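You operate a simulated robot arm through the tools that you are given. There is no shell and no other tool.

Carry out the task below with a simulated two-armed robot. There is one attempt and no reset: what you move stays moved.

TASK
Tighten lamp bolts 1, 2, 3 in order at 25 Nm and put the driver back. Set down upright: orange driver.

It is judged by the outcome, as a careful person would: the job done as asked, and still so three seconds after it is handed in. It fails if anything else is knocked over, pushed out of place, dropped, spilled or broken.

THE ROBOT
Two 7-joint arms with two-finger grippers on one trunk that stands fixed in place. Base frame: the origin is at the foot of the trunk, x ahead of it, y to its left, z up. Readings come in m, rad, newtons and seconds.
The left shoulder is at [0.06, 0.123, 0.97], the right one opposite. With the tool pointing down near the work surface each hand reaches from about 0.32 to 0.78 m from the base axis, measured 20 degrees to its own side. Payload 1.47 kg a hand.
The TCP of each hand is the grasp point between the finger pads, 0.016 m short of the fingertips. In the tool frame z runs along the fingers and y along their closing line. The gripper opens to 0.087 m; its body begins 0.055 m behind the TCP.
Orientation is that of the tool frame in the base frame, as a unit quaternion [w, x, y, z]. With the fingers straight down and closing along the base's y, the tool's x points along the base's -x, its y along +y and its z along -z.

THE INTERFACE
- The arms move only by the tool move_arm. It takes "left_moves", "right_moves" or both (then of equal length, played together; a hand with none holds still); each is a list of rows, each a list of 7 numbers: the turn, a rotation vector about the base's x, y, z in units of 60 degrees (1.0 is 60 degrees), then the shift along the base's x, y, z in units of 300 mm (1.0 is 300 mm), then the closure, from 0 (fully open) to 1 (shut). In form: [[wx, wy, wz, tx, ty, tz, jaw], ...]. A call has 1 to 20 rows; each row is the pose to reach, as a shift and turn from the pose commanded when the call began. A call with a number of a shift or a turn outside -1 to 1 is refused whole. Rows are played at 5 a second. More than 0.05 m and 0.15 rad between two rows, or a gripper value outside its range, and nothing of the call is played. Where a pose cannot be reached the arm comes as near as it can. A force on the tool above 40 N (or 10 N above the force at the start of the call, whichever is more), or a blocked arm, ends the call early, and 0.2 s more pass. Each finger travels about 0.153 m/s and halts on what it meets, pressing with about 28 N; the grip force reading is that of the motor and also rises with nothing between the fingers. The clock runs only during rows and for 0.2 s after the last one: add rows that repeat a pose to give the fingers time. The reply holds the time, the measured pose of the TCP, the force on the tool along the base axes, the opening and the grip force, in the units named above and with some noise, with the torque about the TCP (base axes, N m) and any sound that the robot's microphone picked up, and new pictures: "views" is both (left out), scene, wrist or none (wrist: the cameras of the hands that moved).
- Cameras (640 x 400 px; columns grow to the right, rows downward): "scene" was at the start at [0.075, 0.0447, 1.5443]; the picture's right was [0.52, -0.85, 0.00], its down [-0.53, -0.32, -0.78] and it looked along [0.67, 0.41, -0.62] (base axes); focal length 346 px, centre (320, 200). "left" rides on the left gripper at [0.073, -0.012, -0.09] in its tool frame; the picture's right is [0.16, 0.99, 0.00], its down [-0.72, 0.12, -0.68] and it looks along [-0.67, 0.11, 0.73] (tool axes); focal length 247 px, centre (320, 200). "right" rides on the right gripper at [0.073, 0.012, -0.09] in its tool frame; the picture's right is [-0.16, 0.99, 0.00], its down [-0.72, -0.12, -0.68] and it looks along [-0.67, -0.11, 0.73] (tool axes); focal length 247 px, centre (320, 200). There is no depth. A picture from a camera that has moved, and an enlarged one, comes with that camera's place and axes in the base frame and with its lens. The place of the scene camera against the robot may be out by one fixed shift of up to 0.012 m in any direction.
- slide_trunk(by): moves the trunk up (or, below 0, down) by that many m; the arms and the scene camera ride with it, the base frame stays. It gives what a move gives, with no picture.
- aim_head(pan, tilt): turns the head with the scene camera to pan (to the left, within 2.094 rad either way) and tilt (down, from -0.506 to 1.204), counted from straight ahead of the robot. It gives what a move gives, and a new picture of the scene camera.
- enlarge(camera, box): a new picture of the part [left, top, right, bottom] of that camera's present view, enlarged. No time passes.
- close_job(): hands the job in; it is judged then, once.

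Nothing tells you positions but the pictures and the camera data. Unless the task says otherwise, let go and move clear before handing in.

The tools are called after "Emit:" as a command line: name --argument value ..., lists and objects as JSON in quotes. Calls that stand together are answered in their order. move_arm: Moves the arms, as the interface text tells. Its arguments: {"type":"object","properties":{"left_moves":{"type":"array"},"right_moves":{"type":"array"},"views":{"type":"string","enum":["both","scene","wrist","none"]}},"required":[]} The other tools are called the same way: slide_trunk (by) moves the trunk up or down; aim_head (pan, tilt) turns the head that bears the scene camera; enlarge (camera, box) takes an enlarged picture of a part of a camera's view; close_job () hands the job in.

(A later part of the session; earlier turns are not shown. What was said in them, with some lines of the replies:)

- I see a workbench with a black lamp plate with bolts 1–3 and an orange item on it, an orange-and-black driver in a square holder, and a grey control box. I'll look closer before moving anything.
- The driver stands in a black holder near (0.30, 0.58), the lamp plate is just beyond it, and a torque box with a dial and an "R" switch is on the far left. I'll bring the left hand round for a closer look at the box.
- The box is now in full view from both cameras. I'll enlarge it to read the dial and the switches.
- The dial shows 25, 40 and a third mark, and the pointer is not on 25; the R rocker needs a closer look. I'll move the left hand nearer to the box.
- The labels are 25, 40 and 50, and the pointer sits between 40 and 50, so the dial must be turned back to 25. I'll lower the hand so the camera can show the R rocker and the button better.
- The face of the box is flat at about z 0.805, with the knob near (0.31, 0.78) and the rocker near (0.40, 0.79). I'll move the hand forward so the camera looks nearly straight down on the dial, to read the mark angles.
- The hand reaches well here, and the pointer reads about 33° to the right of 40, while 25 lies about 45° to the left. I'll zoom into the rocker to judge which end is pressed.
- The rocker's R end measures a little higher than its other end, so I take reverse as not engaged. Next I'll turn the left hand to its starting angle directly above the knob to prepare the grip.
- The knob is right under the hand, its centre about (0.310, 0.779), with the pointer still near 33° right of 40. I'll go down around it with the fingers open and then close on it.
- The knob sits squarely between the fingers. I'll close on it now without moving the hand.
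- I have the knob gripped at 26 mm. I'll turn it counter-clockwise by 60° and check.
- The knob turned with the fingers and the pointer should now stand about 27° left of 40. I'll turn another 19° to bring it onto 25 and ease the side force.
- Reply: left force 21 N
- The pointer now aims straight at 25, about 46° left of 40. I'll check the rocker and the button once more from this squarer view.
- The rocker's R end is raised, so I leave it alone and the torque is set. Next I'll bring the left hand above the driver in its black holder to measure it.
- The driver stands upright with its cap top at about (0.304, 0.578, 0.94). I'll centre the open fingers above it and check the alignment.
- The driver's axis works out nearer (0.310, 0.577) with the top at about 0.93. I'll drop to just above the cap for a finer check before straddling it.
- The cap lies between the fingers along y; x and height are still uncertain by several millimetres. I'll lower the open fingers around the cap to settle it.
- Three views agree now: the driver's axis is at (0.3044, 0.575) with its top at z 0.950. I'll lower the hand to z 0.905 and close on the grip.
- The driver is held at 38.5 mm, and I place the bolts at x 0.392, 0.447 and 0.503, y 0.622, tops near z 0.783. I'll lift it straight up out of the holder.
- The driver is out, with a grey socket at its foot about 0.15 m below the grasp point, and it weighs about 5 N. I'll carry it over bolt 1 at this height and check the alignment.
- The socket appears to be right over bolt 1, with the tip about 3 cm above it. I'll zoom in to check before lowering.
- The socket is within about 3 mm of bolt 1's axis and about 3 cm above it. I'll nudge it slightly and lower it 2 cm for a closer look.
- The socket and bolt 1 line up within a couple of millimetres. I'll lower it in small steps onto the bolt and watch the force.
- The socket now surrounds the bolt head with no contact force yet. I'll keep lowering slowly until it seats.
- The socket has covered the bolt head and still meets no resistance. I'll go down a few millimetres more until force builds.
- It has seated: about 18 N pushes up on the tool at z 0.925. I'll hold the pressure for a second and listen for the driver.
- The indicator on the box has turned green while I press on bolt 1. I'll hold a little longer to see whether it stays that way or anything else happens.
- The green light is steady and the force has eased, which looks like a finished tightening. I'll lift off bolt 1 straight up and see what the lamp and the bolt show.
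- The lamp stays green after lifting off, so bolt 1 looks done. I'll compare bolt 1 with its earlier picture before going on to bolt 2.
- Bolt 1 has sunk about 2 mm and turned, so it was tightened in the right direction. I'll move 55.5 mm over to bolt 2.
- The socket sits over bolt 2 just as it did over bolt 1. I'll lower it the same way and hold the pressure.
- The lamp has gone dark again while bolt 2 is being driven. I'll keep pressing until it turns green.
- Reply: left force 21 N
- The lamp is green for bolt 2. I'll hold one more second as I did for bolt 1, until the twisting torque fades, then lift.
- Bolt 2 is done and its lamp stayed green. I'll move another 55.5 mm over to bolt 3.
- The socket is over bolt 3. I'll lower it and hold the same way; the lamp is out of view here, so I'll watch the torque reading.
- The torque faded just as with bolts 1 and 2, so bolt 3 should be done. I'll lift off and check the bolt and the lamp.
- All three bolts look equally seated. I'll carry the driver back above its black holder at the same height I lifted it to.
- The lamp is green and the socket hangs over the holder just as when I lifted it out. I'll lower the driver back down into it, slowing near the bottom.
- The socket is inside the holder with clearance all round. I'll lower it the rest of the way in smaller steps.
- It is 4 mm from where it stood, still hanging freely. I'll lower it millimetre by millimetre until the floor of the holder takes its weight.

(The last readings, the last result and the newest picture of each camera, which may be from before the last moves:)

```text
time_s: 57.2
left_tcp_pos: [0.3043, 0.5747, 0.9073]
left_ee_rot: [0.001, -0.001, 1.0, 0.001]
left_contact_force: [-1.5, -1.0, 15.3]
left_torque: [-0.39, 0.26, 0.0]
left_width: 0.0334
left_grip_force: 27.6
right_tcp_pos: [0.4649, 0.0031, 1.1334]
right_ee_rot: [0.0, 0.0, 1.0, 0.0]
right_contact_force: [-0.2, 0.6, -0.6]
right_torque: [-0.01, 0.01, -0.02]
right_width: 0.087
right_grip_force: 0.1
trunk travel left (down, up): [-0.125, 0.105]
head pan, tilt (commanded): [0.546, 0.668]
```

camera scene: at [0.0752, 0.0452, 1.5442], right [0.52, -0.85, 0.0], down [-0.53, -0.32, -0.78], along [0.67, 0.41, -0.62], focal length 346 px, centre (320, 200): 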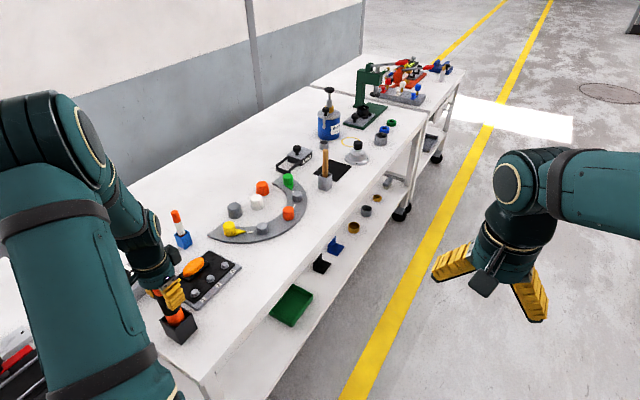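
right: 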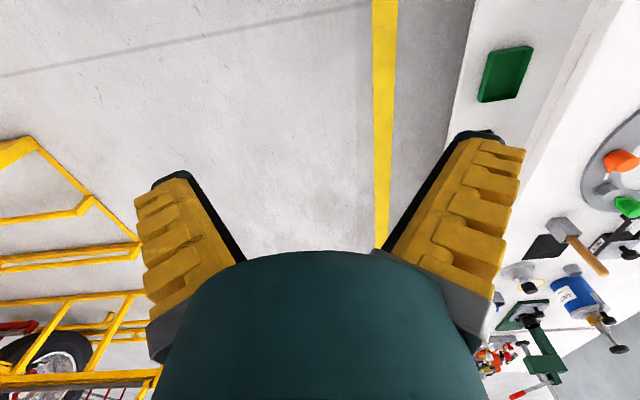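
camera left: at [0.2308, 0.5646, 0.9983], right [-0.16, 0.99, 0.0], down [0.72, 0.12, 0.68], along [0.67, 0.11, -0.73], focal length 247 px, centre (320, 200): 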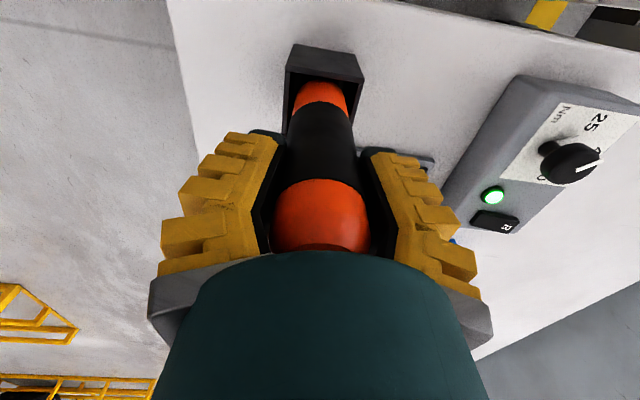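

The driver stands on the holder floor with about 15 N of push. I'll ease that off by 2 mm and then open the fingers.

Emit:
move_arm --left_moves '[[0, 0, 0, 0, 0, 0.004, 0.9], [0, 0, 0, 0, 0, 0.008, 0.9], [0, 0, 0, 0, 0, 0.008, 0.9]]' --views "none"

Emit:
move_arm --left_moves '[[0, 0, 0, 0, 0, 0, 0.6], [0, 0, 0, 0, 0, 0, 0.4], [0, 0, 0, 0, 0, 0, 0.2], [0, 0, 0, 0, 0, 0, 0.0], [0, 0, 0, 0, 0, 0, 0.0]]' --views "both"

Emit:
enlarge --camera "scene" --box '[110, 240, 270, 360]'

```text
time_s: 58.0
left_tcp_pos: [0.3046, 0.5753, 0.9068]
left_ee_rot: [-0.001, 0.001, 1.0, -0.001]
left_contact_force: [-0.7, 0.2, -4.5]
left_torque: [0.03, -0.04, -0.04]
left_width: 0.0335
left_grip_force: 27.5
right_tcp_pos: [0.4644, 0.0033, 1.1328]
right_ee_rot: [0.0, 0.0, 1.0, 0.0]
right_contact_force: [0.1, 0.6, 0.0]
right_torque: [-0.01, 0.01, -0.05]
right_width: 0.087
right_grip_force: 0.0
trunk travel left (down, up): [-0.125, 0.105]
head pan, tilt (commanded): [0.546, 0.668]
```

```text
time_s: 59.2
left_tcp_pos: [0.305, 0.5753, 0.9066]
left_ee_rot: [0.001, 0.0, 1.0, 0.0]
left_contact_force: [0.6, -0.9, 0.4]
left_torque: [0.02, 0.01, 0.03]
left_width: 0.0869
left_grip_force: 0.1
right_tcp_pos: [0.4657, 0.0037, 1.1328]
right_ee_rot: [0.0, 0.0, 1.0, 0.0]
right_contact_force: [0.5, 0.6, 0.7]
right_torque: [0.01, 0.0, 0.0]
right_width: 0.0871
right_grip_force: 0.0
trunk travel left (down, up): [-0.125, 0.105]
head pan, tilt (commanded): [0.546, 0.668]
camera scene: at [0.075, 0.0447, 1.5443], right [0.52, -0.85, 0.0], down [-0.53, -0.32, -0.78], along [0.67, 0.41, -0.62], focal length 346 px, centre (320, 200)
camera left: at [0.2306, 0.5644, 0.9964], right [-0.16, 0.99, 0.0], down [0.72, 0.12, 0.68], along [0.67, 0.11, -0.73], focal length 247 px, centre (320, 200)
```

scene: 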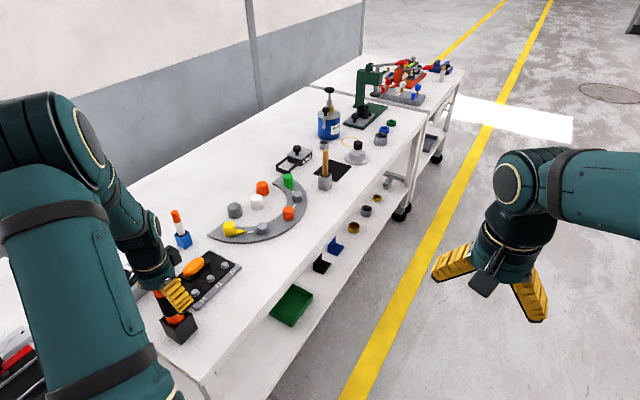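
left: 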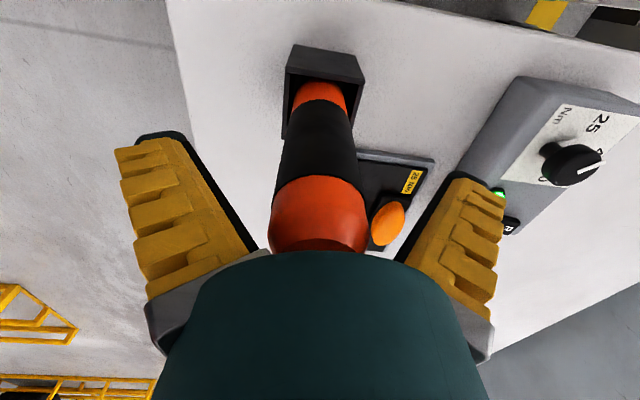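

```text
3.33 times, centred on (190, 300) of scene
camera zoom: at [0.075, 0.0447, 1.5443], right [0.52, -0.85, 0.0], down [-0.53, -0.32, -0.78], along [0.67, 0.41, -0.62], focal length 1152 px, centre (753, -133)
```

zoom: 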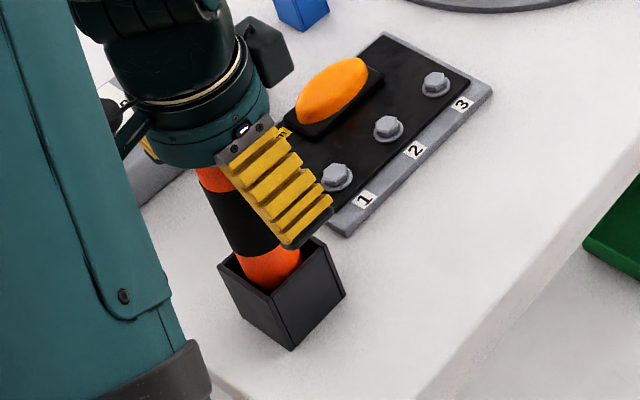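

The fingers are open and the driver stays standing in its holder. I'll raise the hand straight up, clear of it.

Emit:
move_arm --left_moves '[[0, 0, 0, 0, 0, 0.05, 0], [0, 0, 0, 0, 0, 0.1, 0], [0, 0, 0, 0, 0, 0.16, 0], [0, 0, 0, 0, 0, 0.22, 0], [0, 0, 0, 0, 0, 0.3, 0], [0, 0, 0, 0, 0, 0.4, 0], [0, 0, 0, 0, 0, 0.5, 0], [0, 0, 0, 0, 0, 0.5, 0]]' --views "both"

Emit:
enlarge --camera "scene" --box '[90, 220, 270, 350]'

Emit:
enlarge --camera "left" --box '[240, 0, 540, 190]'

```text
time_s: 61.0
left_tcp_pos: [0.3051, 0.576, 1.057]
left_ee_rot: [0.0, -0.001, 1.0, 0.0]
left_contact_force: [-0.5, 0.0, 0.4]
left_torque: [0.0, -0.01, 0.02]
left_width: 0.0871
left_grip_force: 0.1
right_tcp_pos: [0.4646, 0.0034, 1.132]
right_ee_rot: [-0.001, 0.0, 1.0, 0.001]
right_contact_force: [0.1, -0.1, -0.6]
right_torque: [0.01, 0.01, 0.01]
right_width: 0.0869
right_grip_force: 0.0
trunk travel left (down, up): [-0.125, 0.105]
head pan, tilt (commanded): [0.546, 0.668]
camera scene: at [0.0752, 0.0451, 1.5442], right [0.52, -0.85, 0.0], down [-0.53, -0.32, -0.78], along [0.67, 0.41, -0.62], focal length 346 px, centre (320, 200)
camera left: at [0.2312, 0.5652, 1.146], right [-0.16, 0.99, 0.0], down [0.72, 0.12, 0.68], along [0.67, 0.11, -0.73], focal length 247 px, centre (320, 200)
```

scene: 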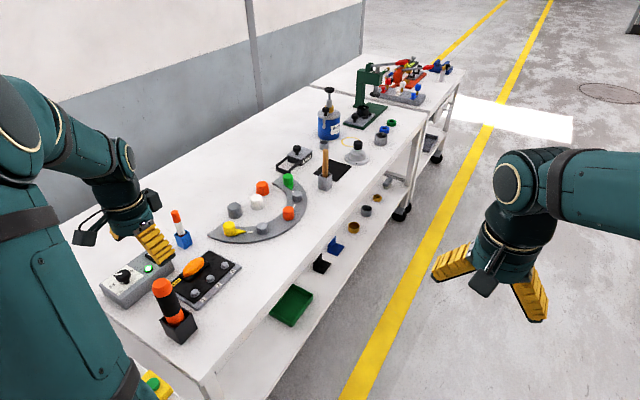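
left: 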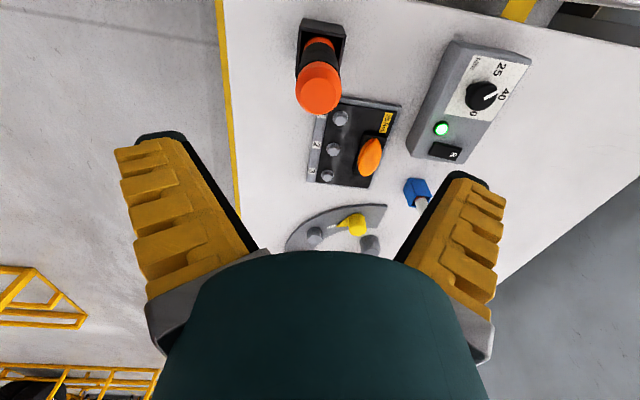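

```text
3.08 times, centred on (180, 285) of scene
camera zoom: at [0.0752, 0.0451, 1.5442], right [0.52, -0.85, 0.0], down [-0.53, -0.32, -0.78], along [0.67, 0.41, -0.62], focal length 1063 px, centre (751, -62)
```

zoom: 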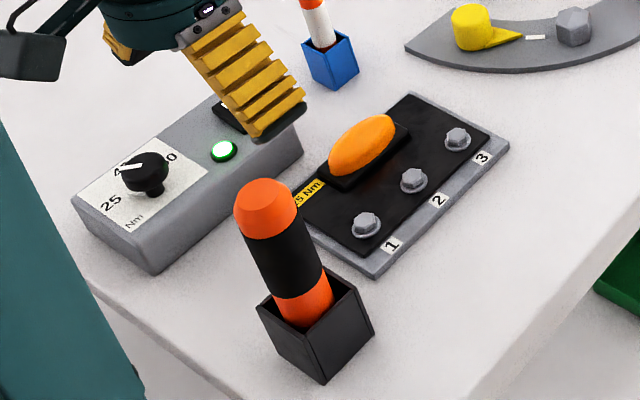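

```text
2.11 times, centred on (390, 95) of left
camera zoom: at [0.2312, 0.5652, 1.146], right [-0.16, 0.99, 0.0], down [0.72, 0.12, 0.68], along [0.67, 0.11, -0.73], focal length 520 px, centre (173, 421)
```

zoom: 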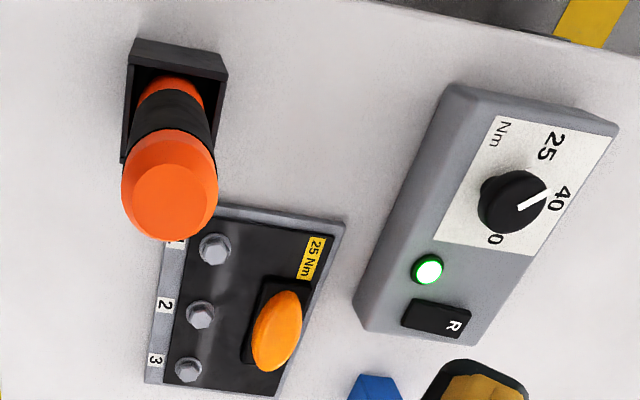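

The driver stands upright in its holder as at the start, the lamp is green, the dial points at 25 and nothing else has moved. I'll move the left hand well clear and take a last look.

Emit:
move_arm --left_moves '[[0, 0, 0, 0, 0, 0.1, 0], [0, 0, 0, 0, 0, 0.2, 0], [0, 0, 0, 0.05, -0.04, 0.3, 0], [0, 0, 0, 0.13, -0.1, 0.35, 0], [0, 0, 0, 0.21, -0.16, 0.35, 0], [0, 0, 0, 0.29, -0.22, 0.35, 0], [0, 0, 0, 0.37, -0.28, 0.35, 0], [0, 0, 0, 0.437, -0.338, 0.35, 0], [0, 0, 0, 0.437, -0.338, 0.35, 0]]' --views "both"

Emit:
enlarge --camera "scene" --box '[90, 190, 330, 350]'

Emit:
enlarge --camera "left" --box '[340, 0, 600, 160]'

```text
time_s: 63.0
left_tcp_pos: [0.4364, 0.4734, 1.1627]
left_ee_rot: [-0.001, 0.0, 1.0, -0.001]
left_contact_force: [-0.2, 0.3, 0.3]
left_torque: [0.0, 0.01, -0.02]
left_width: 0.0871
left_grip_force: 0.1
right_tcp_pos: [0.4647, 0.0025, 1.1329]
right_ee_rot: [0.001, -0.001, 1.0, 0.0]
right_contact_force: [-0.1, 0.1, 1.1]
right_torque: [0.02, -0.01, 0.02]
right_width: 0.087
right_grip_force: 0.1
trunk travel left (down, up): [-0.125, 0.105]
head pan, tilt (commanded): [0.546, 0.668]
camera scene: at [0.0747, 0.0449, 1.5443], right [0.52, -0.85, 0.0], down [-0.53, -0.32, -0.78], along [0.67, 0.41, -0.62], focal length 346 px, centre (320, 200)
camera left: at [0.3619, 0.4624, 1.2518], right [-0.16, 0.99, 0.0], down [0.72, 0.12, 0.68], along [0.67, 0.11, -0.73], focal length 247 px, centre (320, 200)
```

scene: 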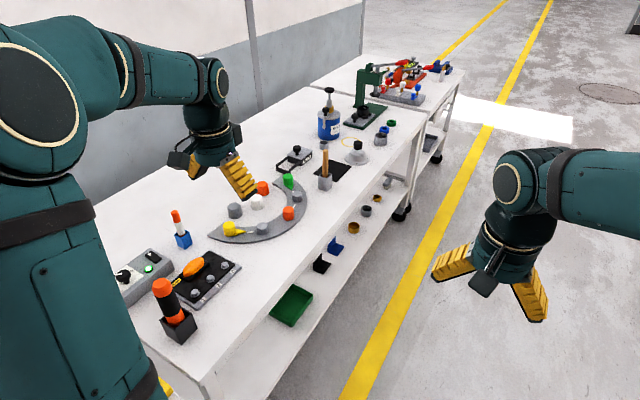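
left: 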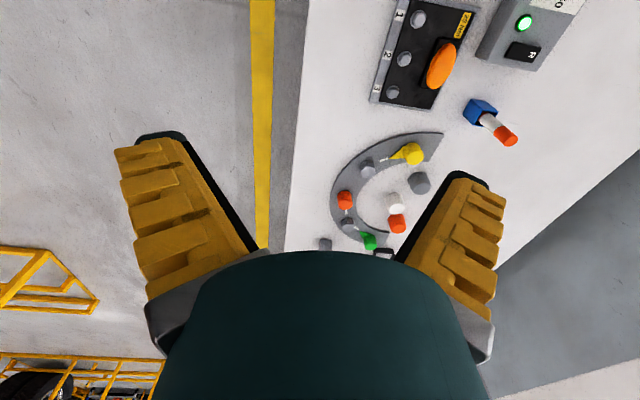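

```text
2.50 times, centred on (210, 270) of scene
camera zoom: at [0.0747, 0.0449, 1.5443], right [0.52, -0.85, 0.0], down [-0.53, -0.32, -0.78], along [0.67, 0.41, -0.62], focal length 864 px, centre (595, 25)
```

zoom: 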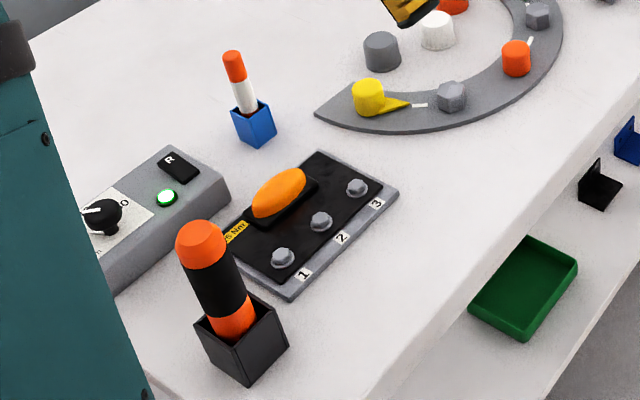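

```text
2.46 times, centred on (470, 80) of left
camera zoom: at [0.3619, 0.4624, 1.2518], right [-0.16, 0.99, 0.0], down [0.72, 0.12, 0.68], along [0.67, 0.11, -0.73], focal length 608 px, centre (-49, 495)
```

zoom: 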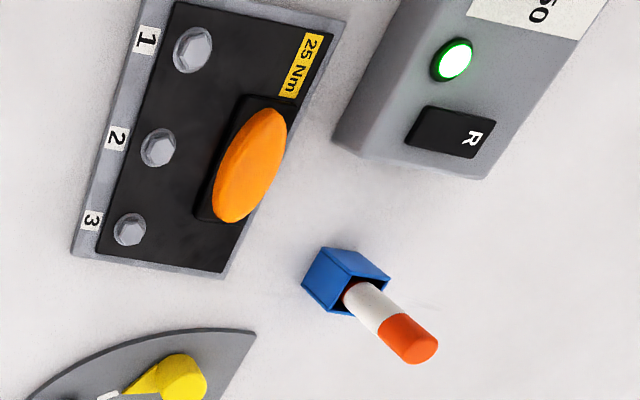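

Bolts 1, 2 and 3 were driven in order with the dial on 25, and the lamp went green each time. The orange driver is upright in its holder and the hands are clear, so I'm handing the job in.

Emit:
close_job

```text
The job is handed in.
```

I tightened lamp bolts 1, 2 and 3 in that order and put the orange driver back upright in its black holder. Then I handed the job in.

- **Torque setting:** The dial on the grey box stood between 40 and 50, so I turned it to 25 before starting. The box gives no readout, so 25 Nm rests on the pointer aiming at the 25 mark, and it was still there at the end.
- **Direction:** I left the R rocker alone because its R end was raised, which I took to mean it was not in reverse. Bolt 1 sank about 2 mm, which fits tightening.
- **Bolts:** On bolts 1 and 2 I saw the indicator turn green while pressing. On bolt 3 the lamp was out of view while I pressed. It went through the same torque pattern, and the lamp was green when I next saw it.
- **Everything else:** In the last pictures nothing else had been knocked over or moved, and both hands were clear.
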